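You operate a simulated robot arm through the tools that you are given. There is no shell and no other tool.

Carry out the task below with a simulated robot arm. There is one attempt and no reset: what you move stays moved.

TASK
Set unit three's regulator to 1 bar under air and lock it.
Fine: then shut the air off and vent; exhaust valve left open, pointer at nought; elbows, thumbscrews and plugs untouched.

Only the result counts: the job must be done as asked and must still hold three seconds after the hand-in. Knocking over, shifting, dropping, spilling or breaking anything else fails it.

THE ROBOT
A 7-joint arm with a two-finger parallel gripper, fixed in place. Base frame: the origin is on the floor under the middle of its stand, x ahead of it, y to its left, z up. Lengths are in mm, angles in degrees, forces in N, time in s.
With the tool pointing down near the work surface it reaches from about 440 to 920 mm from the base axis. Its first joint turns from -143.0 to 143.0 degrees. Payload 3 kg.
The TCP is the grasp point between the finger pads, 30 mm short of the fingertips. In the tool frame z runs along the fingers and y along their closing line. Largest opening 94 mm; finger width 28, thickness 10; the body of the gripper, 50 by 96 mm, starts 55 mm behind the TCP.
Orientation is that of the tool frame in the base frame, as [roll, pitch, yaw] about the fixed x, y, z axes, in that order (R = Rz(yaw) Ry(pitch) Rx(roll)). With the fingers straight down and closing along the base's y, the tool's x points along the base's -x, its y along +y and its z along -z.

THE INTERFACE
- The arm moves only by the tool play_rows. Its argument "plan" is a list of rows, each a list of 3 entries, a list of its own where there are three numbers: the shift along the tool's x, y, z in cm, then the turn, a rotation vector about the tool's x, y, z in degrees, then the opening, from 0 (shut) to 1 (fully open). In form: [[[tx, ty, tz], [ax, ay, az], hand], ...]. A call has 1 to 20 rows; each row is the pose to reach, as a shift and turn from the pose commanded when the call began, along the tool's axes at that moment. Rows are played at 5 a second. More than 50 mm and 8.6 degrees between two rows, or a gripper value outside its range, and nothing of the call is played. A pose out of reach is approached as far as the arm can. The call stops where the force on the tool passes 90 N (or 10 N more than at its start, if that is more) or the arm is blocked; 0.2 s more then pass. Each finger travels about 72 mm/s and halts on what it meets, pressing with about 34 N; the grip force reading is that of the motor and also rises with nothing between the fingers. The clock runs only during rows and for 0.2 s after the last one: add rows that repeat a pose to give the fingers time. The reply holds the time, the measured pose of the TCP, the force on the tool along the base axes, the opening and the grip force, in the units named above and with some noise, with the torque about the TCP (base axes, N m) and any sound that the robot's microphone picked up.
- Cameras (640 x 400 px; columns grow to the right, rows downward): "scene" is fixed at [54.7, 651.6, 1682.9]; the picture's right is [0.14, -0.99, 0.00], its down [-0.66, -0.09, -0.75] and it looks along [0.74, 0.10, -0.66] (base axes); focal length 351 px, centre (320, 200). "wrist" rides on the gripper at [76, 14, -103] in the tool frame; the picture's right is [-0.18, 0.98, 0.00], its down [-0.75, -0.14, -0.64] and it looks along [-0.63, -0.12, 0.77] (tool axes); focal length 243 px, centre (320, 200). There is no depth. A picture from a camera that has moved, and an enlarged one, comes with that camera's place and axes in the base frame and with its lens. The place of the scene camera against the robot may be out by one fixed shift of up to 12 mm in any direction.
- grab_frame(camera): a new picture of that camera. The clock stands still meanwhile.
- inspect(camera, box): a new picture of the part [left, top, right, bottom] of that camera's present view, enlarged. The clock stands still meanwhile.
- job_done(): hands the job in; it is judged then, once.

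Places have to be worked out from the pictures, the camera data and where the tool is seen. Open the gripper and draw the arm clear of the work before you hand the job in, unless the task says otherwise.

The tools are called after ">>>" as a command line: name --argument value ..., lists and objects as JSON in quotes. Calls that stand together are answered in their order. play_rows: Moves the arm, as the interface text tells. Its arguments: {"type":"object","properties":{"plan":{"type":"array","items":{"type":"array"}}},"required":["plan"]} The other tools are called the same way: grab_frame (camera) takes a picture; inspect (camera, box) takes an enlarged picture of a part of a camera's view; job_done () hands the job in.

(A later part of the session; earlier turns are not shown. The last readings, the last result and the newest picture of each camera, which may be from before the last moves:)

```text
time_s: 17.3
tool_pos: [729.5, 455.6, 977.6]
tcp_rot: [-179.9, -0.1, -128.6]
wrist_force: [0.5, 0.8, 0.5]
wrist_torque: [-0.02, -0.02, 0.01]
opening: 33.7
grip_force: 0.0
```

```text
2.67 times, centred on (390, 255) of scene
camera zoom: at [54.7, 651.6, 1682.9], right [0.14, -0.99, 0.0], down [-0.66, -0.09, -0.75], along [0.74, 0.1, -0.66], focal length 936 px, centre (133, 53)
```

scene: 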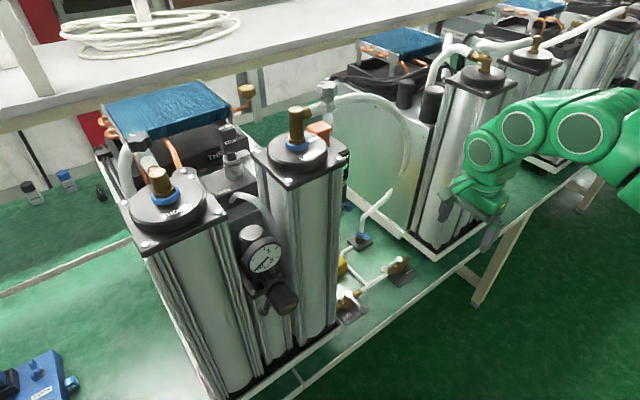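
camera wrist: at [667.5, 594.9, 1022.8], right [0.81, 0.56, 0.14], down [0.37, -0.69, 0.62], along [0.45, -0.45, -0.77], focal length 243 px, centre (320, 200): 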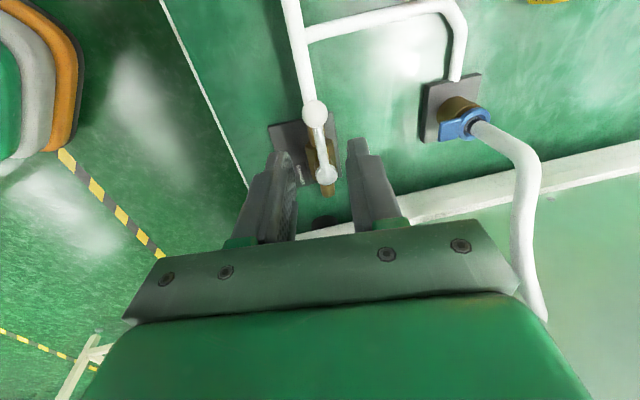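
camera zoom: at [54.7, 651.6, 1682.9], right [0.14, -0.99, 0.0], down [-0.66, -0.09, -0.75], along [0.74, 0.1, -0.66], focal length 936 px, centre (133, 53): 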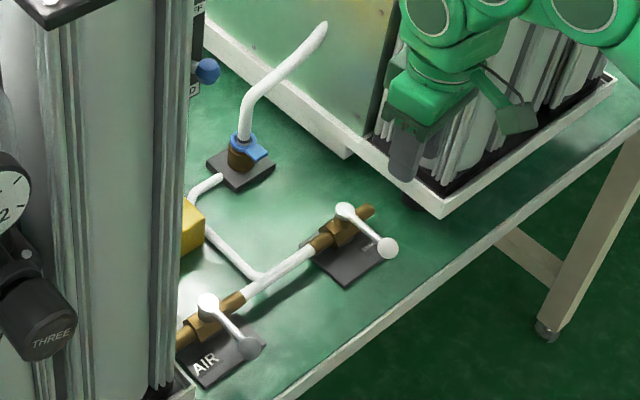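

EXHAUST is now closed: its lever is parallel to AIR's, square across the pipe, and nothing else moved. I move over to look straight at the AIR valve, closing the fingers to use them as a pushing post.

>>> play_rows --plan '[[[0.4, 4.5, 0], [0, 0, 1.3], 0.3], [[0.8, 9.1, 0], [0, 0, 2.6], 0.2], [[1.2, 13.7, 0], [0, 0, 3.9], 0.1], [[1.6, 18.2, 0], [0, 0, 5.2], 0], [[2.0, 22.7, 0], [0, 0, 6.4], 0], [[2.0, 22.7, 0], [0, 0, 6.4], 0]]'

>>> grab_frame --camera "wrist"

>>> inspect --camera "wrist" --box '[220, 60, 500, 260]'

>>> inspect --camera "scene" --box '[310, 180, 450, 330]'

```text
time_s: 18.7
tool_pos: [537.4, 580.6, 974.8]
tcp_rot: [-179.8, 0.2, -135.0]
wrist_force: [-0.6, -0.2, 0.2]
wrist_torque: [-0.01, 0.01, 0.05]
opening: 0.1
grip_force: 32.7
```

```text
taken
camera wrist: at [473.7, 536.5, 1075.7], right [-0.56, 0.83, 0.0], down [0.63, 0.43, 0.64], along [0.53, 0.36, -0.77], focal length 243 px, centre (320, 200)
```

wrist: 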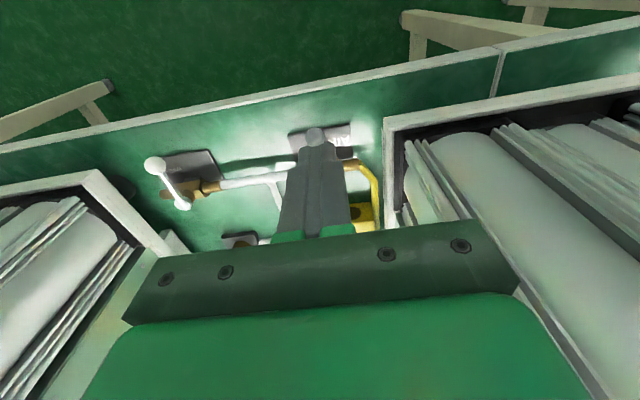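

```text
2.00 times, centred on (360, 160) of wrist
camera zoom: at [473.7, 536.5, 1075.7], right [-0.56, 0.83, 0.0], down [0.63, 0.43, 0.64], along [0.53, 0.36, -0.77], focal length 485 px, centre (240, 280)
```

zoom: 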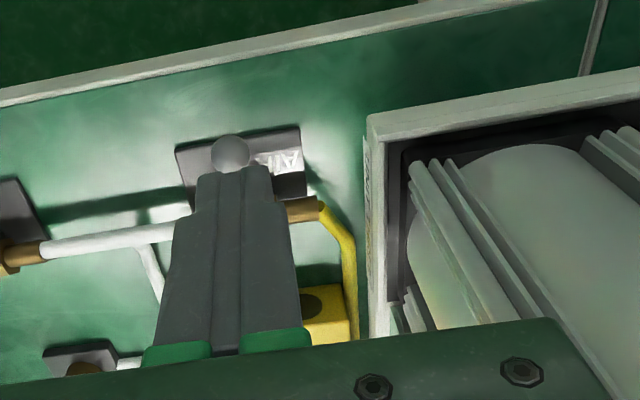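

```text
2.67 times, centred on (380, 255) of scene
camera zoom: at [54.7, 651.6, 1682.9], right [0.14, -0.99, 0.0], down [-0.66, -0.09, -0.75], along [0.74, 0.1, -0.66], focal length 936 px, centre (160, 53)
```

zoom: 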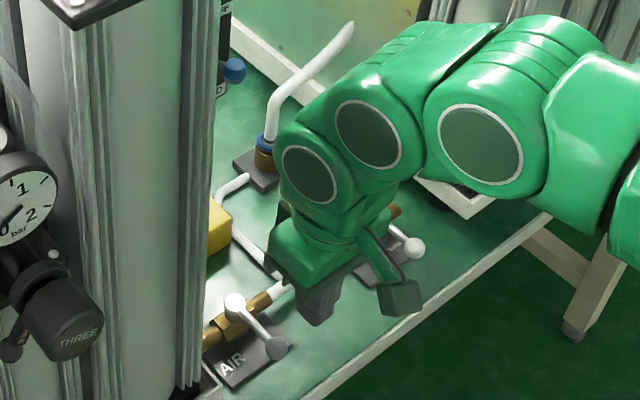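

The AIR ball is at about (577, 601, 818) and unit three's tray edge at about 95 mm left of the bench centre line, so there is room. I bring the closed fingers down on the left side of AIR's lever rod, without touching yet.

>>> play_rows --plan '[[[-3.5, 0.5, 0], [0, 0, 0], 0], [[-6.95, 0.95, 0], [0, 0, 0], 0], [[-6.95, 0.95, 4.5], [0, 0, 0], 0], [[-6.95, 0.95, 8], [0, 0, 0], 0], [[-6.95, 0.95, 8], [0, 0, 0], 0]]'

>>> grab_frame --camera "wrist"

>>> inspect --camera "scene" --box '[310, 200, 430, 330]'

```text
time_s: 19.9
tool_pos: [583.4, 637.6, 898.6]
tcp_rot: [-179.9, 0.1, -134.9]
wrist_force: [0.6, -0.2, -0.4]
wrist_torque: [0.01, 0.01, 0.03]
opening: 0.2
grip_force: 33.2
```

```text
taken
camera wrist: at [519.5, 593.5, 1000.6], right [-0.56, 0.83, 0.0], down [0.63, 0.43, 0.64], along [0.53, 0.36, -0.77], focal length 243 px, centre (320, 200)
```

wrist: 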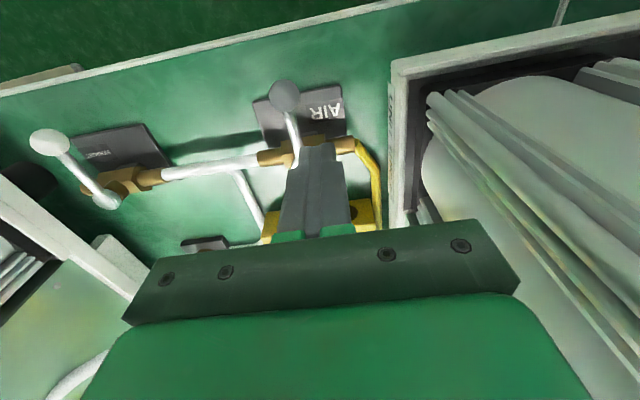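

```text
3.08 times, centred on (370, 265) of scene
camera zoom: at [54.7, 651.6, 1682.9], right [0.14, -0.99, 0.0], down [-0.66, -0.09, -0.75], along [0.74, 0.1, -0.66], focal length 1080 px, centre (166, 0)
```

zoom: 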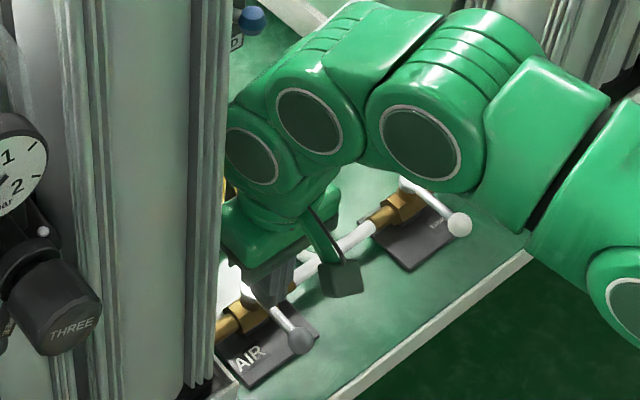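

The post is beside the rod with a few millimetres to spare. I shift 3 mm further left and go down to lever height.

>>> play_rows --plan '[[[0, 0.3, 2], [0, 0, 0], 0], [[0, 0.3, 4], [0, 0, 0], 0], [[0, 0.3, 6.0], [0, 0, 0], 0], [[0, 0.3, 6.0], [0, 0, 0], 0]]'

>>> inspect --camera "wrist" --box '[200, 60, 440, 260]'

>>> inspect --camera "scene" --box '[320, 240, 410, 320]'

```text
time_s: 20.9
tool_pos: [580.3, 639.1, 835.3]
tcp_rot: [-179.9, 0.1, -134.9]
wrist_force: [0.0, -0.6, 0.1]
wrist_torque: [0.0, -0.02, 0.05]
opening: 0.1
grip_force: 33.2
```

```text
2.00 times, centred on (320, 160) of wrist
camera zoom: at [517.0, 595.2, 937.6], right [-0.57, 0.82, 0.0], down [0.63, 0.43, 0.64], along [0.53, 0.36, -0.77], focal length 485 px, centre (320, 280)
```

zoom: 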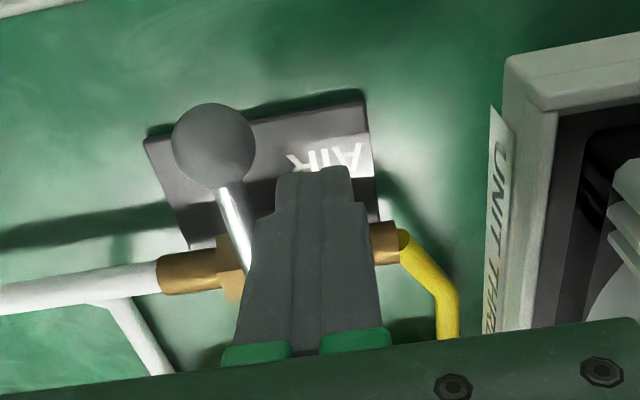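

```text
5.00 times, centred on (365, 280) of scene
camera zoom: at [54.7, 651.6, 1682.9], right [0.14, -0.99, 0.0], down [-0.66, -0.09, -0.75], along [0.74, 0.1, -0.66], focal length 1754 px, centre (95, -200)
```

zoom: 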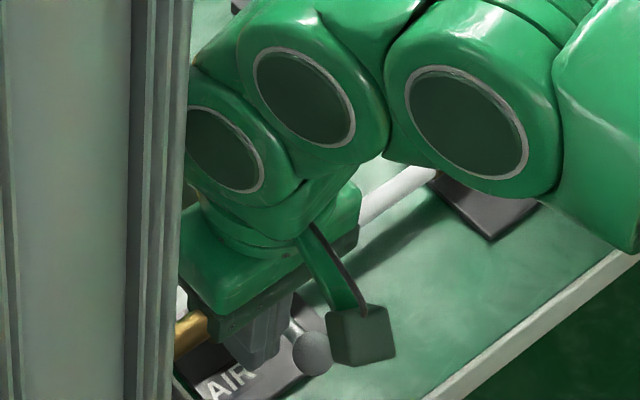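

The post is at lever height with no force. I now push gently sideways (to the bench's right) a couple of centimetres to see whether AIR's lever turns that way.

>>> play_rows --plan '[[[0, -0.6, 0], [0, 0, 0], 0], [[0, -1.1, 0], [0, 0, 0], 0], [[0.1, -1.5, 0], [0, 0, 0], 0], [[0.2, -1.8, 0], [0, 0, 0], 0], [[0.2, -1.8, 0], [0, 0, 0], 0]]'

>>> inspect --camera "wrist" --box '[200, 60, 440, 260]'

```text
time_s: 22.1
tool_pos: [593.2, 625.0, 836.0]
tcp_rot: [-179.8, 0.1, -135.0]
wrist_force: [1.1, 0.6, 0.0]
wrist_torque: [-0.02, -0.01, 0.0]
opening: 0.0
grip_force: 33.2
```

```text
2.00 times, centred on (320, 160) of wrist
camera zoom: at [530.5, 580.6, 937.5], right [-0.56, 0.83, 0.0], down [0.63, 0.43, 0.64], along [0.53, 0.36, -0.77], focal length 485 px, centre (320, 280)
```

zoom: 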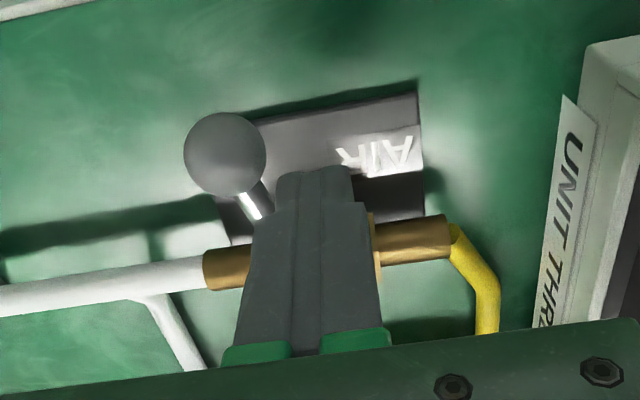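

The lever swings freely that way (ball now left of its plate) with negligible force. I continue along the arc to about 90°.

>>> play_rows --plan '[[[0.54, -0.99, -0.2], [0, 0, 0], 0], [[0.4, -2.05, -0.2], [0, 0, 0], 0], [[-0.08, -3.1, -0.2], [0, 0, 0], 0], [[-0.93, -4.04, -0.2], [0, 0, 0], 0], [[-2.11, -4.7, -0.2], [0, 0, 0], 0], [[-2.11, -4.7, -0.2], [0, 0, 0], 0]]'

>>> inspect --camera "wrist" --box '[200, 60, 440, 260]'

>>> inspect --camera "scene" --box '[200, 180, 420, 330]'

```text
time_s: 23.5
tool_pos: [641.8, 605.1, 840.2]
tcp_rot: [-179.9, 0.0, -135.0]
wrist_force: [0.3, 0.0, -0.3]
wrist_torque: [0.0, -0.03, 0.01]
opening: 0.2
grip_force: 33.1
```

```text
2.00 times, centred on (320, 160) of wrist
camera zoom: at [577.9, 561.1, 941.1], right [-0.56, 0.83, 0.0], down [0.63, 0.43, 0.64], along [0.53, 0.36, -0.77], focal length 485 px, centre (320, 280)
```

zoom: 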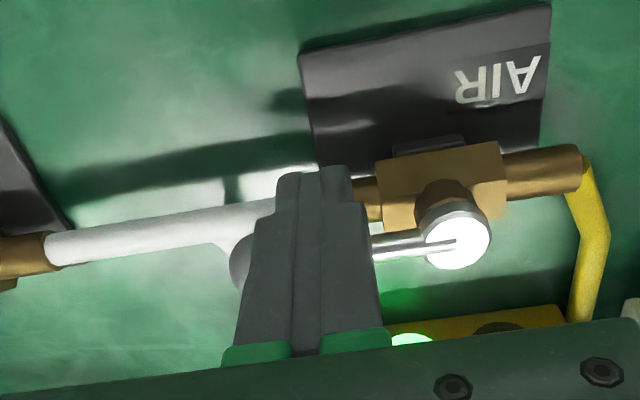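

```text
2.67 times, centred on (310, 255) of scene
camera zoom: at [54.7, 651.6, 1682.9], right [0.14, -0.99, 0.0], down [-0.66, -0.09, -0.75], along [0.74, 0.1, -0.66], focal length 936 px, centre (347, 53)
```

zoom: 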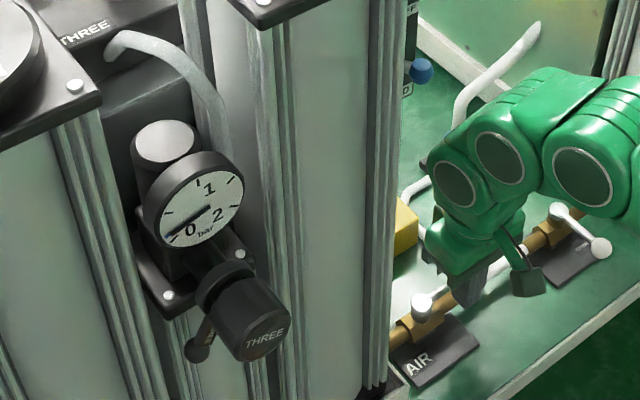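

AIR's lever is nearly along the pipe but looks about 5° short. I push a few millimetres more in small steps, watching the force.

>>> play_rows --plan '[[[-0.2, 0, 0], [0, 0, 0], 0], [[-0.4, 0, 0], [0, 0, 0], 0], [[-0.5, 0, 0], [0, 0, 0], 0], [[-0.5, 0, 0], [0, 0, 0], 0]]'

>>> inspect --camera "wrist" --box '[200, 60, 440, 260]'

>>> inspect --camera "scene" --box '[235, 215, 300, 285]'

```text
time_s: 24.5
tool_pos: [644.8, 608.5, 838.1]
tcp_rot: [-179.9, 0.0, -135.0]
wrist_force: [-7.8, -9.3, 0.4]
wrist_torque: [-0.34, 0.12, 0.02]
opening: 0.0
grip_force: 32.8
```

```text
2.00 times, centred on (320, 160) of wrist
camera zoom: at [581.2, 565.0, 939.9], right [-0.57, 0.82, 0.0], down [0.63, 0.43, 0.64], along [0.53, 0.36, -0.77], focal length 485 px, centre (320, 280)
```

zoom: 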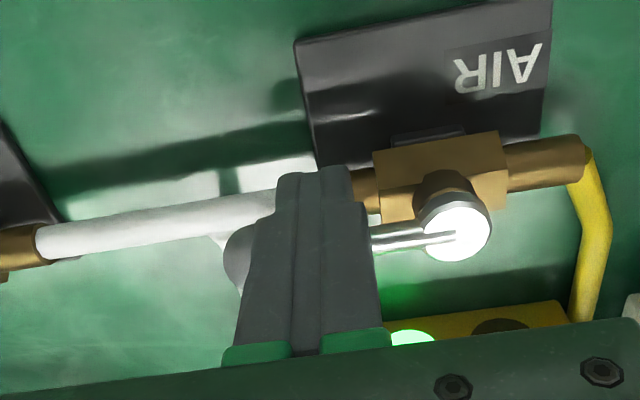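

```text
5.71 times, centred on (268, 250) of scene
camera zoom: at [54.7, 651.6, 1682.9], right [0.14, -0.99, 0.0], down [-0.66, -0.09, -0.75], along [0.74, 0.1, -0.66], focal length 2005 px, centre (620, -86)
```

zoom: 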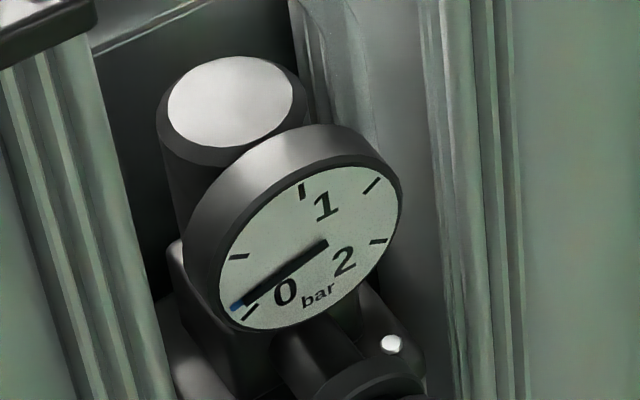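

About 12 N at the end of travel: AIR is fully open against its stop, and the gauge pointer has lifted slightly off zero. I back off toward the robot and rise to a clear spot.

>>> play_rows --plan '[[[2, 0, 0], [0, 0, 0], 0], [[4.5, 0, 0], [0, 0, 0], 0], [[6, 0, -4.5], [0, 0, 0], 0.1], [[7.5, 0, -9], [0, 0, 0], 0.2], [[10, 0, -13], [0, 0, 0], 0.3], [[13, 0, -17], [0, 0, 0], 0.4], [[16, 0, -21], [0, 0, 0], 0.5], [[19, 1, -25], [0, 0, 0], 0.6], [[22, 3, -28], [0, 0, 0], 0.7], [[23, 5, -31], [0, 0, 0], 0.8], [[23, 7, -31], [0, 0, 0], 0.9], [[23, 7, -31], [0, 0, 0], 0.9]]'

>>> inspect --camera "scene" --box '[230, 180, 430, 330]'

>>> inspect --camera "scene" --box '[235, 215, 300, 285]'

>>> grab_frame --camera "wrist"

```text
refused: row 8 steps farther than a row can; nothing moved
```

```text
2.67 times, centred on (330, 255) of scene
camera zoom: at [54.7, 651.6, 1682.9], right [0.14, -0.99, 0.0], down [-0.66, -0.09, -0.75], along [0.74, 0.1, -0.66], focal length 936 px, centre (293, 53)
```

zoom: 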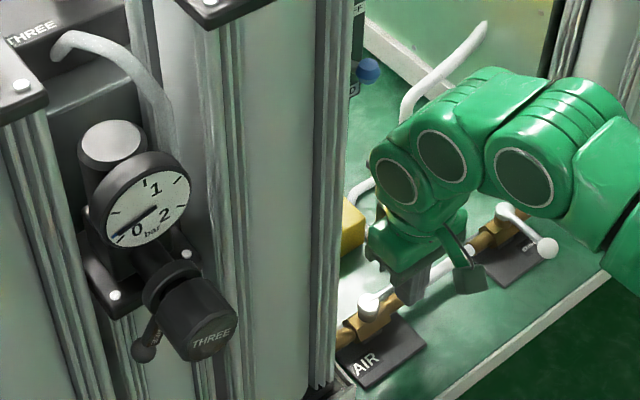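

```text
5.71 times, centred on (268, 250) of scene
camera zoom: at [54.7, 651.6, 1682.9], right [0.14, -0.99, 0.0], down [-0.66, -0.09, -0.75], along [0.74, 0.1, -0.66], focal length 2005 px, centre (620, -86)
```

zoom: 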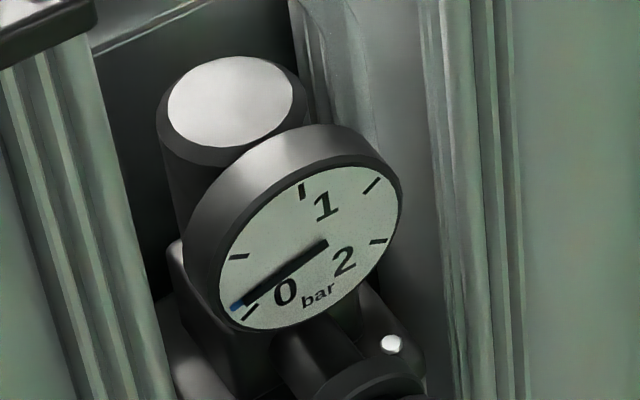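

```text
taken
camera wrist: at [581.2, 565.0, 939.9], right [-0.57, 0.82, 0.0], down [0.63, 0.43, 0.64], along [0.53, 0.36, -0.77], focal length 243 px, centre (320, 200)
```

wrist: 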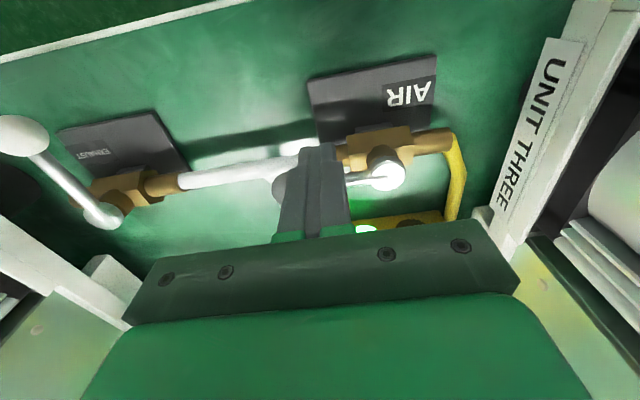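

The call was refused for a step over 50 mm; nothing moved. I repeat the retreat with smaller steps.

>>> play_rows --plan '[[[2, 0, 0], [0, 0, 0], 0], [[4.5, 0, 0], [0, 0, 0], 0], [[6, 0, -4], [0, 0, 0], 0.1], [[7.5, 0, -8], [0, 0, 0], 0.2], [[9.5, 0, -12], [0, 0, 0], 0.3], [[12, 0, -15.5], [0, 0, 0], 0.4], [[14.5, 0, -19], [0, 0, 0], 0.5], [[17, 1, -22.5], [0, 0, 0], 0.6], [[19.5, 2.5, -25.5], [0, 0, 0], 0.7], [[21.5, 4, -28.5], [0, 0, 0], 0.8], [[23, 6, -31], [0, 0, 0], 0.9], [[23, 7, -31], [0, 0, 0], 0.9]]'

>>> inspect --camera "scene" --box '[230, 180, 430, 330]'

>>> grab_frame --camera "wrist"

```text
time_s: 27.1
tool_pos: [431.9, 495.6, 1151.2]
tcp_rot: [-179.9, 0.0, -135.0]
wrist_force: [0.1, -0.5, 1.8]
wrist_torque: [-0.03, -0.03, -0.01]
opening: 84.6
grip_force: 0.0
```

```text
2.67 times, centred on (330, 255) of scene
camera zoom: at [54.7, 651.6, 1682.9], right [0.14, -0.99, 0.0], down [-0.66, -0.09, -0.75], along [0.74, 0.1, -0.66], focal length 936 px, centre (293, 53)
```

zoom: 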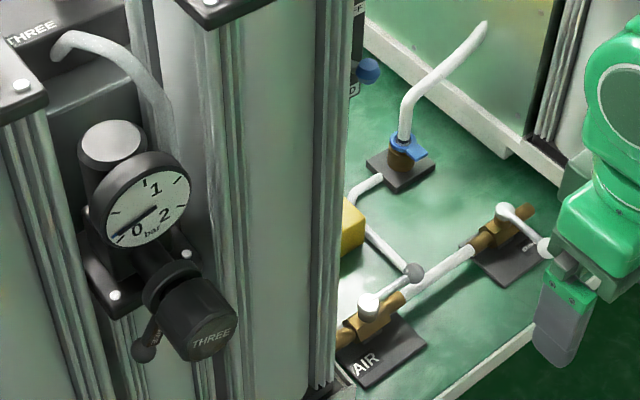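

```text
taken
camera wrist: at [369.2, 452.0, 1252.6], right [-0.56, 0.83, 0.0], down [0.63, 0.43, 0.64], along [0.53, 0.36, -0.77], focal length 243 px, centre (320, 200)
```

wrist: 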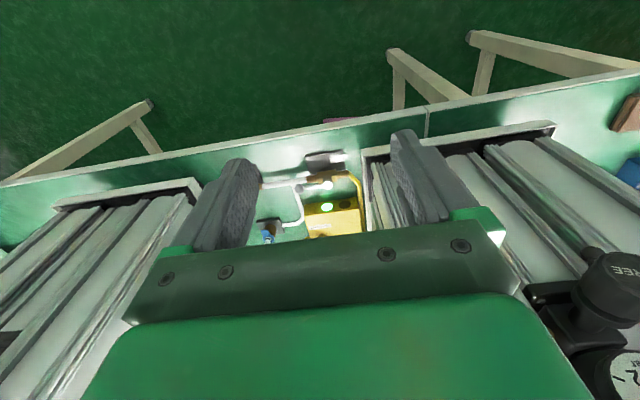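

Both valves are set: AIR open along the pipe, EXHAUST closed across it. Now I turn the tool 180° about vertical (in two calls) so that when it tips to horizontal the camera will be above the hand, looking down on the knob.

>>> play_rows --plan '[[[0.5, 0, 0], [0, 0, 8.2], 0.9], [[1, 0, 0], [0, 0, 16.4], 0.9], [[1.5, 0, 0], [0, 0, 24.6], 0.9], [[2, 0, 0], [0, 0, 32.8], 0.9], [[2.5, 0, 0], [0, 0, 41], 0.9], [[3, 0, 0], [0, 0, 49.2], 0.9], [[3.5, 0, 0], [0, 0, 57.4], 0.9], [[4, 0, 0], [0, 0, 65.6], 0.9], [[4.5, 0, 0], [0, 0, 73.8], 0.9], [[5, 0, 0], [0, 0, 82], 0.9], [[5.5, 0, 0], [0, 0, 90], 0.9], [[5.5, 0, 0], [0, 0, 90], 0.9]]'

>>> play_rows --plan '[[[0, 0, 0], [0, 0, 8.2], 0.9], [[0, 0, 0], [0, 0, 16.4], 0.9], [[0, 0, 0], [0, 0, 24.6], 0.9], [[0, 0, 0], [0, 0, 32.8], 0.9], [[0, 0, 0], [0, 0, 41], 0.9], [[0, 0, 0], [0, 0, 49.2], 0.9], [[0, 0, 0], [0, 0, 57.4], 0.9], [[0, 0, 0], [0, 0, 65.6], 0.9], [[0, 0, 0], [0, 0, 73.8], 0.9], [[0, 0, 0], [0, 0, 82], 0.9], [[0, 0, 0], [0, 0, 90], 0.9], [[0, 0, 0], [0, 0, 90], 0.9]]'

>>> grab_frame --camera "scene"

```text
time_s: 29.7
tool_pos: [392.4, 456.3, 1150.8]
tcp_rot: [-180.0, 0.2, 135.0]
wrist_force: [-0.8, -0.3, 0.3]
wrist_torque: [0.01, 0.0, 0.02]
opening: 84.6
grip_force: 0.0
```

```text
time_s: 32.3
tool_pos: [393.4, 456.6, 1150.2]
tcp_rot: [180.0, -0.1, 44.8]
wrist_force: [0.3, 0.2, 0.0]
wrist_torque: [-0.02, 0.02, -0.02]
opening: 84.7
grip_force: 0.0
```

```text
taken
```

scene: 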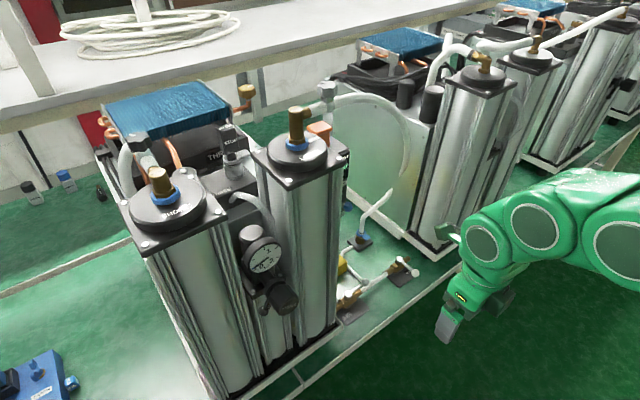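

The flip succeeded. Now I start tipping the tool toward the unit (about 40°) here in the open, and see whether the arm follows.

>>> play_rows --plan '[[[0, 0, 0], [0, 8, 0], 0.9], [[0, 0, 0], [0, 16, 0], 0.9], [[0, 0, 0], [0, 24, 0], 0.9], [[0, 0, 0], [0, 32, 0], 0.9], [[0, 0, 0], [0, 40, 0], 0.9], [[0, 0, 0], [0, 40, 0], 0.9]]'

>>> grab_frame --camera "wrist"

>>> grab_frame --camera "scene"

```text
time_s: 33.9
tool_pos: [407.0, 455.2, 1029.1]
tcp_rot: [-179.9, -28.1, 43.6]
wrist_force: [0.5, -1.0, 0.1]
wrist_torque: [0.0, -0.05, -0.01]
opening: 84.8
grip_force: 0.0
stopped in row 6: the arm was blocked; the commanded pose is now the measured one
```

```text
taken
camera wrist: at [432.8, 457.7, 1155.0], right [0.56, -0.82, -0.09], down [-0.8, -0.57, 0.21], along [-0.22, -0.05, -0.97], focal length 243 px, centre (320, 200)
```

wrist: 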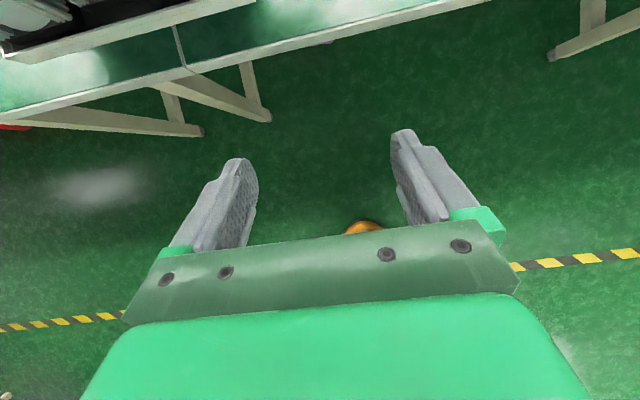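

```text
taken
```

scene: 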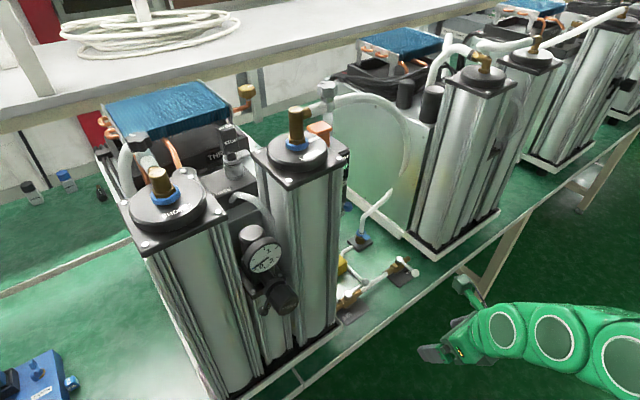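

The arm stopped with the hand in line with the forearm: the wrist cannot bend upward past straight from this side. I'll return to vertical and instead swing the tool sideways about the forward axis, then yaw it toward the unit.

>>> play_rows --plan '[[[1.2, -0.6, -2.8], [0, -7, 0], 0.9], [[2.4, -1.3, -5.6], [0, -14, 0], 0.9], [[3.6, -1.9, -8.4], [0, -21, 0], 0.9], [[4.8, -2.6, -11.2], [0, -28.1, 0], 0.9], [[4.8, -2.6, -11.2], [0, -28.1, 0], 0.9]]'

>>> play_rows --plan '[[[0, -1, 0], [-8, 0, 0], 0.9], [[0, -2, 0], [-16, 0, 0], 0.9], [[0, -3, 0], [-24, 0, 0], 0.9], [[0, -4, 0], [-32, 0, 0], 0.9], [[0, -5, 0], [-40, 0, 0], 0.9], [[0, -5, 0], [-40, 0, 0], 0.9]]'

>>> grab_frame --camera "scene"

>>> grab_frame --camera "wrist"

```text
time_s: 35.1
tool_pos: [381.0, 471.4, 1152.3]
tcp_rot: [180.0, -0.3, 43.9]
wrist_force: [0.7, -0.8, 0.1]
wrist_torque: [0.03, 0.03, -0.02]
opening: 84.7
grip_force: 0.0
```

```text
time_s: 36.7
tool_pos: [396.2, 383.3, 1151.8]
tcp_rot: [144.4, 6.6, 42.7]
wrist_force: [0.2, 0.5, 0.1]
wrist_torque: [0.01, -0.03, 0.03]
opening: 84.7
grip_force: 0.0
out of reach, approached as far as the arm can: row 1, 2, 3, 4, 5, 6
stopped in row 6: the arm was blocked; the commanded pose is now the measured one
```

```text
taken
```

scene: 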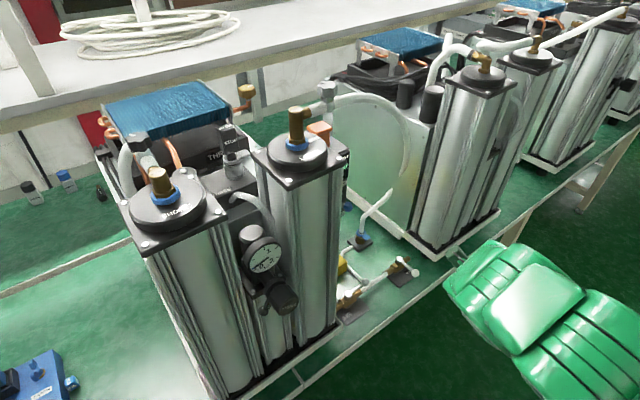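

```text
taken
camera wrist: at [429.4, 477.2, 1232.4], right [0.46, -0.67, 0.59], down [-0.84, -0.11, 0.52], along [-0.28, -0.74, -0.61], focal length 243 px, centre (320, 200)
```

wrist: 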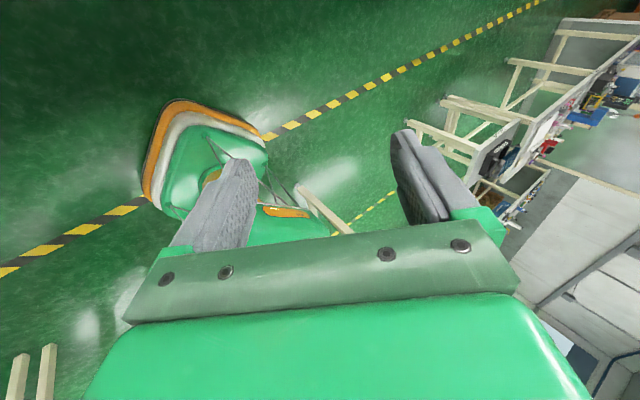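

The sideways swing was limited from its first row, which suggests the last joint is near its stop with the camera facing this way. I go back to vertical, then turn the hand back 180° so that joint is mid-range, and try the swing from there.

>>> play_rows --plan '[[[0.5, -0.8, -0.6], [7.1, 1.4, 0], 0.9], [[1.1, -1.6, -1.2], [14.2, 2.8, -0.1], 0.9], [[1.6, -2.4, -1.8], [21.2, 4.3, -0.1], 0.9], [[2.1, -3.2, -2.4], [28.3, 5.7, -0.2], 0.9], [[2.7, -4.0, -3.0], [35.4, 7.1, -0.2], 0.9], [[2.7, -4.0, -3.0], [35.4, 7.1, -0.2], 0.9]]'

>>> play_rows --plan '[[[0, 0, 0], [0, 0, -8.2], 0.9], [[0, 0, 0], [0, 0, -16.4], 0.9], [[0, 0, 0], [0, 0, -24.6], 0.9], [[0, 0, 0], [0, 0, -32.8], 0.9], [[0, 0, 0], [0, 0, -41], 0.9], [[0, 0, 0], [0, 0, -49.2], 0.9], [[0, 0, 0], [0, 0, -57.4], 0.9], [[0, 0, 0], [0, 0, -65.6], 0.9], [[0, 0, 0], [0, 0, -73.8], 0.9], [[0, 0, 0], [0, 0, -82], 0.9], [[0, 0, 0], [0, 0, -90], 0.9], [[0, 0, 0], [0, 0, -90], 0.9]]'

>>> play_rows --plan '[[[0, 0, 0], [0, 0, -8.2], 0.9], [[0, 0, 0], [0, 0, -16.4], 0.9], [[0, 0, 0], [0, 0, -24.6], 0.9], [[0, 0, 0], [0, 0, -32.8], 0.9], [[0, 0, 0], [0, 0, -41], 0.9], [[0, 0, 0], [0, 0, -49.2], 0.9], [[0, 0, 0], [0, 0, -57.4], 0.9], [[0, 0, 0], [0, 0, -65.6], 0.9], [[0, 0, 0], [0, 0, -73.8], 0.9], [[0, 0, 0], [0, 0, -82], 0.9], [[0, 0, 0], [0, 0, -90], 0.9], [[0, 0, 0], [0, 0, -90], 0.9]]'

>>> grab_frame --camera "scene"

```text
time_s: 38.1
tool_pos: [381.3, 439.8, 1150.4]
tcp_rot: [179.8, -0.1, 45.2]
wrist_force: [-0.8, 0.2, -0.3]
wrist_torque: [0.0, 0.01, 0.01]
opening: 84.9
grip_force: 0.0
```

```text
time_s: 40.7
tool_pos: [381.7, 439.5, 1150.4]
tcp_rot: [179.9, 0.2, 135.3]
wrist_force: [0.5, 1.2, -0.2]
wrist_torque: [0.01, -0.03, 0.03]
opening: 84.8
grip_force: 0.1
```

```text
time_s: 43.3
tool_pos: [382.2, 439.5, 1151.2]
tcp_rot: [-179.7, 0.3, -134.8]
wrist_force: [-0.6, 0.2, -0.4]
wrist_torque: [-0.05, 0.02, 0.01]
opening: 84.7
grip_force: 0.1
```

```text
taken
```

scene: 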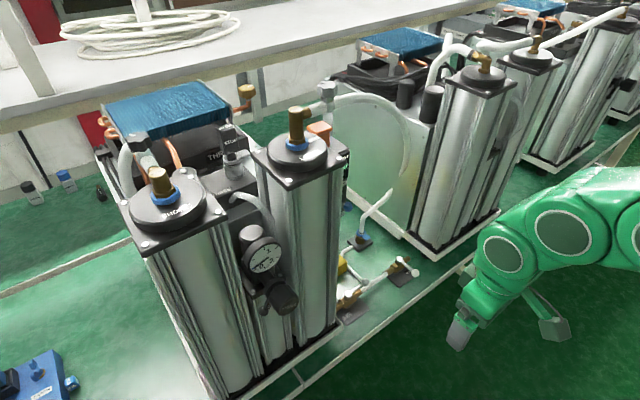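

The hand is vertical again with the camera toward the robot. Now I try swinging the fingers to the bench's right, about the forward axis, in small steps.

>>> play_rows --plan '[[[0, 0, 0], [8, 0, 0], 0.9], [[0, 0, 0], [16, 0, 0], 0.9], [[0, 0, 0], [24, 0, 0], 0.9], [[0, 0, 0], [32, 0, 0], 0.9], [[0, 0, 0], [40, 0, 0], 0.9], [[0, 0, 0], [40, 0, 0], 0.9]]'

>>> grab_frame --camera "scene"

```text
time_s: 44.7
tool_pos: [382.2, 440.0, 1151.7]
tcp_rot: [-139.7, 0.2, -134.9]
wrist_force: [0.4, -0.5, 0.1]
wrist_torque: [-0.01, 0.0, 0.04]
opening: 84.6
grip_force: 0.1
```

```text
taken
```

scene: 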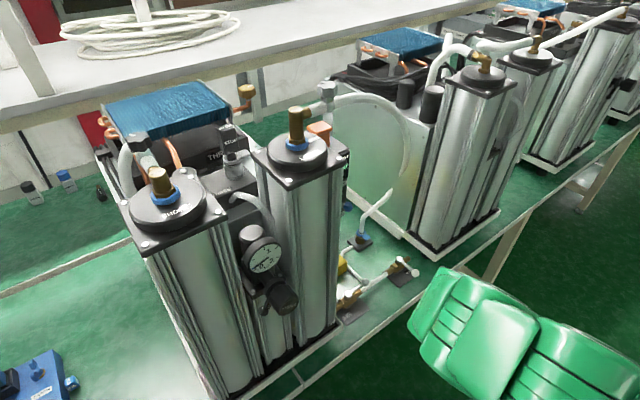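

The swing works in this orientation (40° with no limit). I continue along a rotation that carries the tool from right-down round to pointing at the unit, first 80° of about 152°, while drifting left.

>>> play_rows --plan '[[[-0.3, 0.56, -0.73], [5.48, -1.99, -5.48], 0.9], [[-0.6, 1.12, -1.46], [10.96, -3.98, -10.96], 0.9], [[-0.9, 1.68, -2.19], [16.44, -5.98, -16.44], 0.9], [[-1.2, 2.24, -2.92], [21.92, -7.97, -21.92], 0.9], [[-1.5, 2.8, -3.65], [27.4, -9.96, -27.4], 0.9], [[-1.8, 3.36, -4.38], [32.88, -11.95, -32.88], 0.9], [[-2.1, 3.92, -5.11], [38.36, -13.94, -38.36], 0.9], [[-2.4, 4.48, -5.84], [43.84, -15.94, -43.84], 0.9], [[-2.7, 5.04, -6.57], [49.32, -17.93, -49.32], 0.9], [[-3, 5.6, -7.3], [54.8, -19.92, -54.8], 0.9], [[-3, 5.6, -7.3], [54.8, -19.92, -54.8], 0.9]]'

>>> grab_frame --camera "scene"

>>> grab_frame --camera "wrist"

```text
time_s: 46.3
tool_pos: [443.6, 431.9, 1154.1]
tcp_rot: [-111.8, -22.2, -113.6]
wrist_force: [-0.9, 0.1, 0.3]
wrist_torque: [0.07, 0.01, 0.01]
opening: 84.7
grip_force: 0.1
stopped in row 7: the arm was blocked; the commanded pose is now the measured one
```

```text
taken
```

scene: 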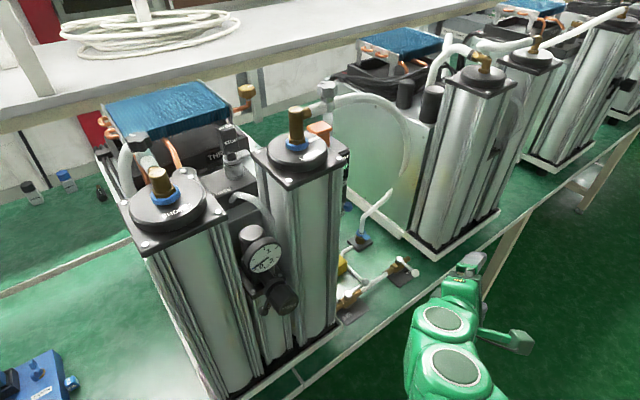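

```text
taken
camera wrist: at [327.9, 415.6, 1206.7], right [-0.4, -0.01, -0.91], down [-0.16, 0.98, 0.06], along [0.9, 0.17, -0.4], focal length 243 px, centre (320, 200)
```

wrist: 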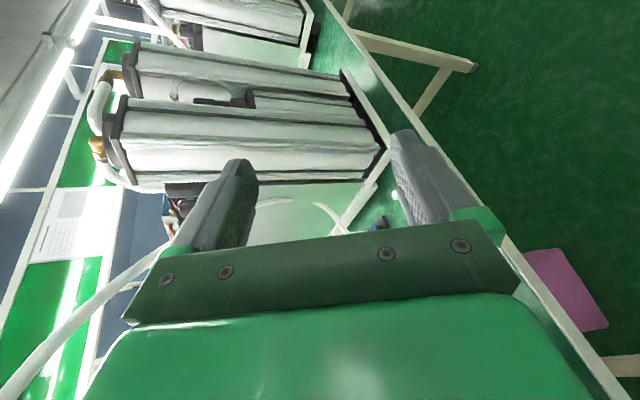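

It stopped again after about 50° with the TCP lagging to the right; the tool now points rightward almost level. I'll continue toward the unit with half-size steps, in case the wrist simply could not keep up.

>>> play_rows --plan '[[[-0.4, 0.2, -0.9], [2.9, -1.1, -2.5], 0.9], [[-0.8, 0.4, -1.8], [5.8, -2.2, -5.0], 0.9], [[-1.2, 0.6, -2.7], [8.7, -3.3, -7.6], 0.9], [[-1.6, 0.8, -3.6], [11.6, -4.4, -10.1], 0.9], [[-2, 1, -4.5], [14.5, -5.5, -12.6], 0.9], [[-2.4, 1.2, -5.4], [17.4, -6.6, -15.1], 0.9], [[-2.8, 1.4, -6.3], [20.3, -7.6, -17.7], 0.9], [[-3.2, 1.6, -7.2], [23.2, -8.7, -20.2], 0.9], [[-3.6, 1.8, -8.1], [26.1, -9.8, -22.7], 0.9], [[-4, 2, -9], [29, -10.9, -25.2], 0.9], [[-4, 2, -9], [29, -10.9, -25.2], 0.9]]'

>>> grab_frame --camera "scene"

```text
time_s: 47.4
tool_pos: [483.7, 400.4, 1149.0]
tcp_rot: [-104.7, -31.4, -113.4]
wrist_force: [-0.1, 1.1, 0.5]
wrist_torque: [0.04, 0.04, 0.02]
opening: 84.6
grip_force: 0.1
stopped in row 5: the arm was blocked; the commanded pose is now the measured one
```

```text
taken
```

scene: 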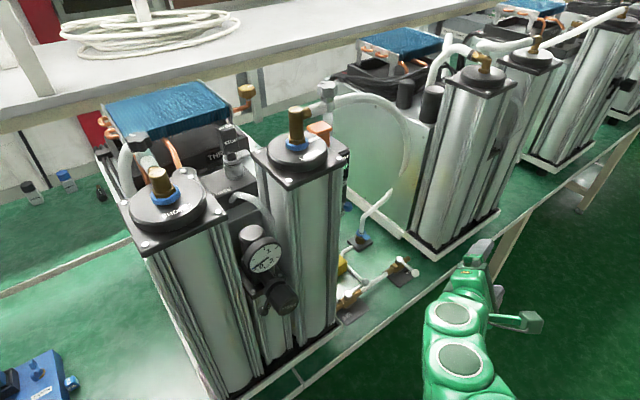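

Still limited, so pointing the hand straight at the knob is not practical for this arm. The workable alternative is to grip the knob from above and swing the hand about the knob's axis. I go back to vertical with the camera on the robot side.

>>> play_rows --plan '[[[-0.08, 0.14, -0.9], [-7.1, -1.15, 3.5], 0.9], [[-0.16, 0.28, -1.8], [-14.2, -2.3, 7.0], 0.9], [[-0.24, 0.42, -2.7], [-21.3, -3.46, 10.5], 0.9], [[-0.32, 0.56, -3.6], [-28.4, -4.6, 14.0], 0.9], [[-0.4, 0.7, -4.5], [-35.5, -5.8, 17.5], 0.9], [[-0.48, 0.84, -5.5], [-42.6, -6.9, 21.0], 0.9], [[-0.56, 0.98, -6.4], [-49.7, -8.1, 24.5], 0.9], [[-0.64, 1.12, -7.3], [-56.8, -9.2, 28.0], 0.9], [[-0.72, 1.26, -8.2], [-63.9, -10.4, 31.5], 0.9], [[-0.8, 1.4, -9.1], [-71, -11.5, 35.0], 0.9], [[-0.87, 1.49, -10.1], [-78.3, -12.7, 38.7], 0.9], [[-0.87, 1.49, -10.1], [-78.3, -12.7, 38.7], 0.9]]'

>>> grab_frame --camera "scene"

```text
time_s: 50.0
tool_pos: [390.4, 456.3, 1159.1]
tcp_rot: [-179.7, 0.7, -134.4]
wrist_force: [0.0, -0.4, -0.1]
wrist_torque: [0.01, -0.02, -0.02]
opening: 84.7
grip_force: 0.1
```

```text
taken
```

scene: 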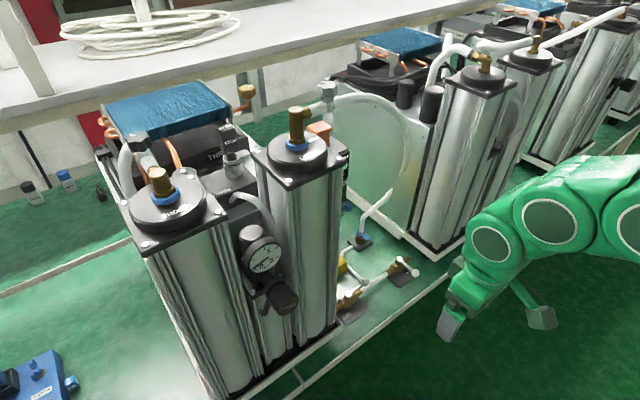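

Back to vertical. I test the opposite swing (fingers toward the bench's left), which also turns the camera toward the regulator.

>>> play_rows --plan '[[[0, 0, -0.5], [-8, 0, 0], 0.8], [[0, 0, -1], [-16, 0, 0], 0.7], [[0, 0, -1.5], [-24, 0, 0], 0.6], [[0, 0, -2], [-32, 0, 0], 0.5], [[0, 0, -2.5], [-40, 0, 0], 0.4], [[0, 0, -3], [-48, 0, 0], 0.4], [[0, 0, -3], [-48, 0, 0], 0.4]]'

>>> grab_frame --camera "wrist"

>>> grab_frame --camera "scene"

```text
time_s: 51.6
tool_pos: [391.0, 456.8, 1188.5]
tcp_rot: [132.4, 0.6, -134.3]
wrist_force: [0.3, -0.1, -0.3]
wrist_torque: [0.02, -0.02, 0.02]
opening: 37.5
grip_force: 0.0
```

```text
taken
camera wrist: at [384.6, 354.7, 1266.9], right [-0.35, 0.59, 0.73], down [0.93, 0.14, 0.33], along [0.1, 0.8, -0.6], focal length 243 px, centre (320, 200)
```

wrist: 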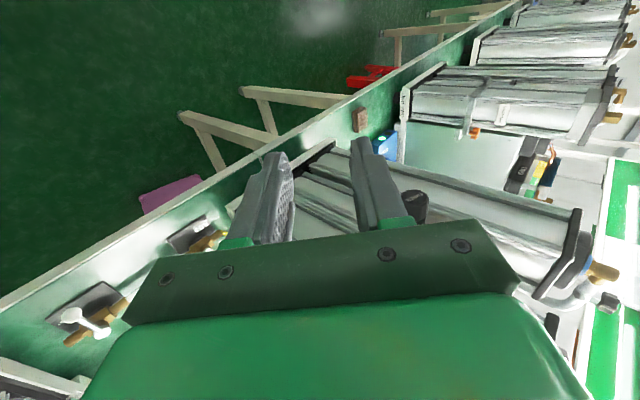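

```text
taken
```

scene: 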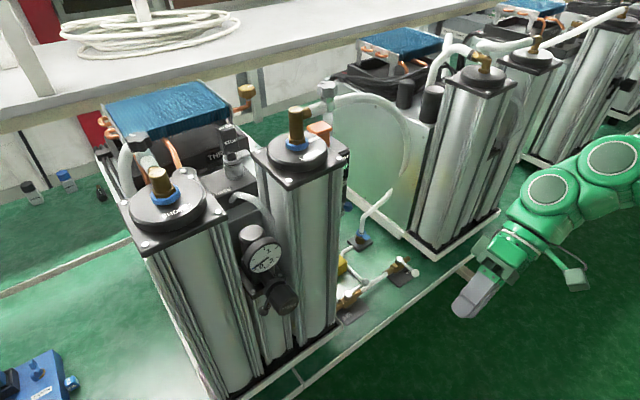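

The left swing works freely (48°). I zoom on the regulator visible just right of the fingers.

>>> inspect --camera "wrist" --box '[370, 150, 500, 260]'

>>> inspect --camera "scene" --box '[235, 215, 300, 285]'

```text
3.64 times, centred on (435, 205) of wrist
camera zoom: at [384.6, 354.7, 1266.9], right [-0.35, 0.59, 0.73], down [0.93, 0.14, 0.33], along [0.1, 0.8, -0.6], focal length 882 px, centre (-98, 182)
```

zoom: 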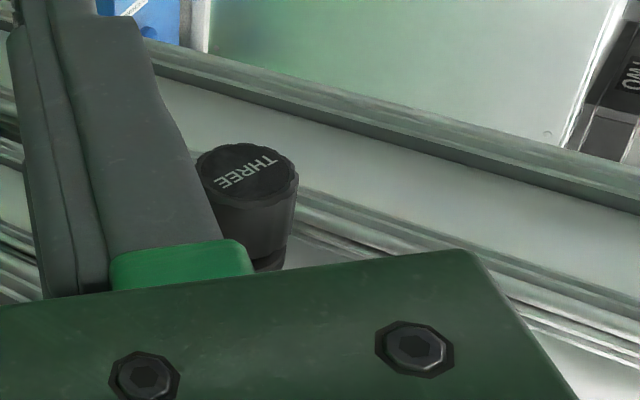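

```text
5.71 times, centred on (268, 250) of scene
camera zoom: at [54.7, 651.6, 1682.9], right [0.14, -0.99, 0.0], down [-0.66, -0.09, -0.75], along [0.74, 0.1, -0.66], focal length 2005 px, centre (620, -86)
```

zoom: 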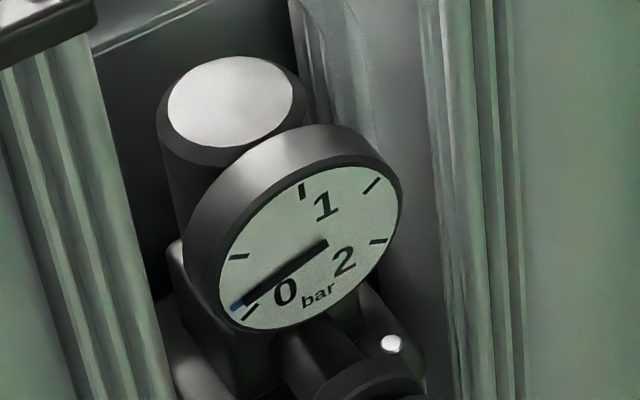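

The knob face is confirmed at n≈780, u≈268, z≈1148 (bench-aligned), about 40 mm across, with the gauge about 60 mm behind and 70 mm above it. I go to a pose in front and above the knob, tool leaning 15° toward it, fingers opening to 60 mm.

>>> play_rows --plan '[[[-1.3, 2.8, 1.7], [6.8, -2.0, -0.9], 0.5], [[-2.6, 5.6, 3.5], [13.7, -4.0, -1.8], 0.55], [[-3.9, 8.3, 5.2], [20.5, -6.0, -2.7], 0.6], [[-5.1, 11.1, 7.0], [27.3, -8.1, -3.6], 0.64], [[-6.4, 13.9, 8.7], [34.1, -10.1, -4.5], 0.64], [[-7.7, 16.7, 10.5], [41, -12.1, -5.4], 0.64], [[-9.0, 19.5, 12.2], [47.8, -14.1, -6.3], 0.64], [[-9.0, 19.5, 12.2], [47.8, -14.1, -6.3], 0.64]]'

>>> grab_frame --camera "wrist"

>>> grab_frame --camera "scene"

```text
time_s: 53.4
tool_pos: [294.2, 673.9, 1248.3]
tcp_rot: [-179.5, 15.6, -134.2]
wrist_force: [0.6, 0.2, 0.2]
wrist_torque: [-0.02, 0.02, 0.03]
opening: 60.2
grip_force: 0.0
```

```text
taken
camera wrist: at [214.3, 612.9, 1325.6], right [-0.58, 0.81, 0.04], down [0.48, 0.3, 0.82], along [0.66, 0.5, -0.57], focal length 243 px, centre (320, 200)
```

wrist: 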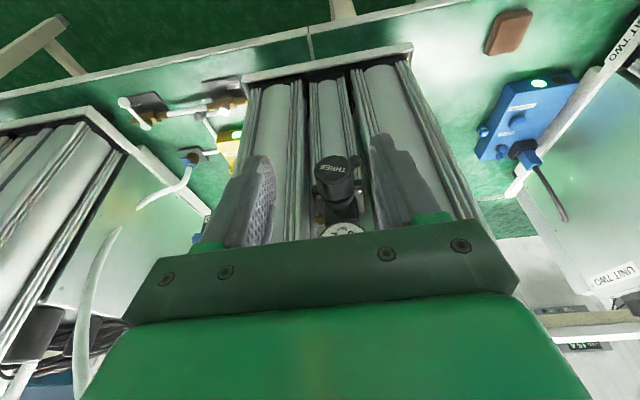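

```text
taken
```

scene: 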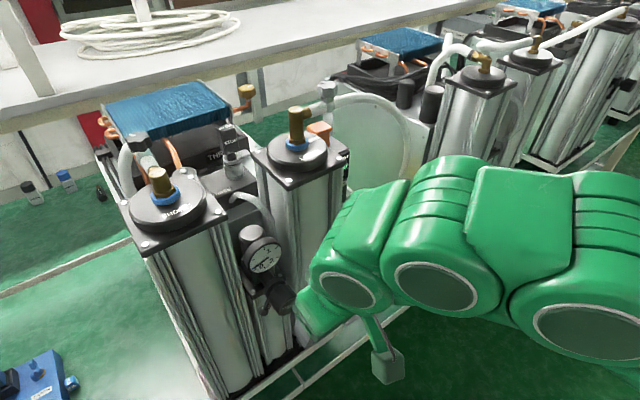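

This gives a good frontal view of the regulator between the fingers. I zoom in on the knob, collar and lever.

>>> inspect --camera "wrist" --box '[290, 140, 390, 240]'

>>> inspect --camera "scene" --box '[230, 210, 330, 330]'

```text
4.00 times, centred on (340, 190) of wrist
camera zoom: at [214.3, 612.9, 1325.6], right [-0.58, 0.81, 0.04], down [0.48, 0.3, 0.82], along [0.66, 0.5, -0.57], focal length 970 px, centre (240, 240)
```

zoom: 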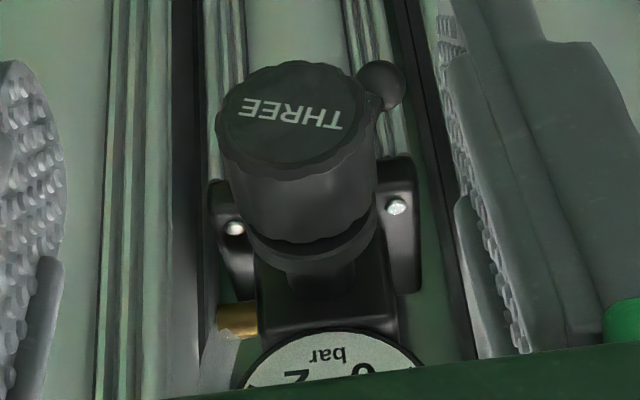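

```text
3.33 times, centred on (280, 270) of scene
camera zoom: at [54.7, 651.6, 1682.9], right [0.14, -0.99, 0.0], down [-0.66, -0.09, -0.75], along [0.74, 0.1, -0.66], focal length 1170 px, centre (453, -33)
```

zoom: 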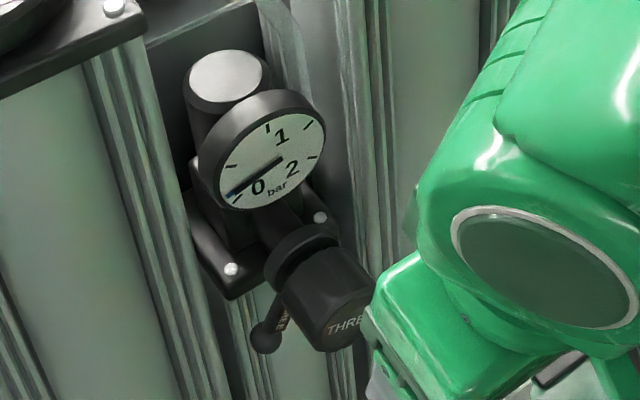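

The lever ball hangs at about 7 o'clock (down-left seen from the front), and the knob back is near n≈818 with the lock collar right behind. I move forward above the knob, keeping clear of the gauge face (n≈840), then look again.

>>> play_rows --plan '[[[-2.6, 0, 0.7], [0, 0, 0], 0.64], [[-5.2, 0, 1.5], [0, 0, 0], 0.64], [[-7.8, -0.1, 2.2], [0, 0, 0], 0.64], [[-10.4, -0.1, 2.9], [0, 0, 0], 0.64], [[-10.4, -0.1, 2.9], [0, 0, 0], 0.64]]'

>>> grab_frame --camera "wrist"

>>> inspect --camera "scene" --box '[210, 170, 370, 330]'

```text
time_s: 54.6
tool_pos: [358.6, 735.1, 1237.2]
tcp_rot: [-179.6, 15.5, -134.3]
wrist_force: [0.6, 1.2, 0.8]
wrist_torque: [0.01, 0.02, -0.02]
opening: 60.1
grip_force: 0.0
out of reach, approached as far as the arm can: row 4, 5
```

```text
taken
camera wrist: at [278.5, 673.9, 1314.9], right [-0.58, 0.81, 0.04], down [0.48, 0.3, 0.82], along [0.66, 0.5, -0.57], focal length 243 px, centre (320, 200)
```

wrist: 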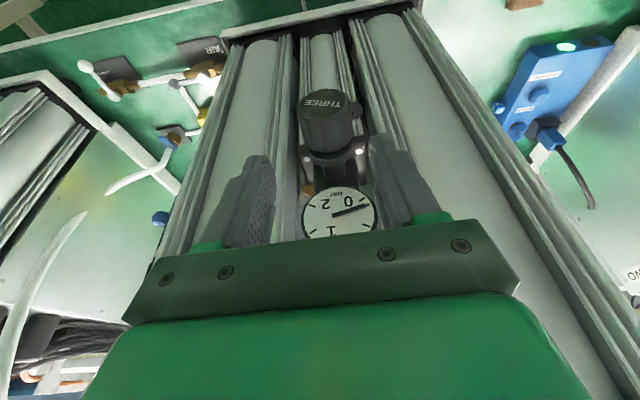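

```text
2.50 times, centred on (290, 250) of scene
camera zoom: at [54.7, 651.6, 1682.9], right [0.14, -0.99, 0.0], down [-0.66, -0.09, -0.75], along [0.74, 0.1, -0.66], focal length 877 px, centre (395, 75)
```

zoom: 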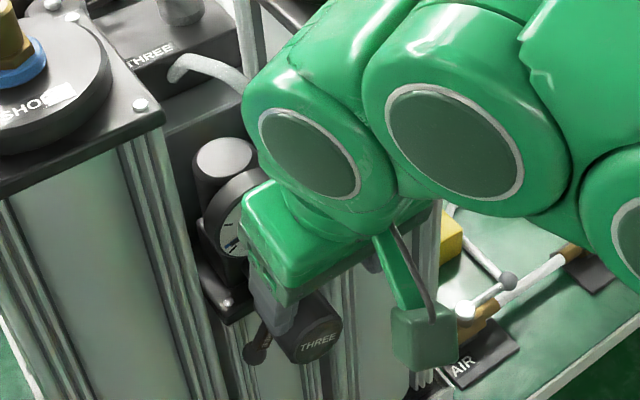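

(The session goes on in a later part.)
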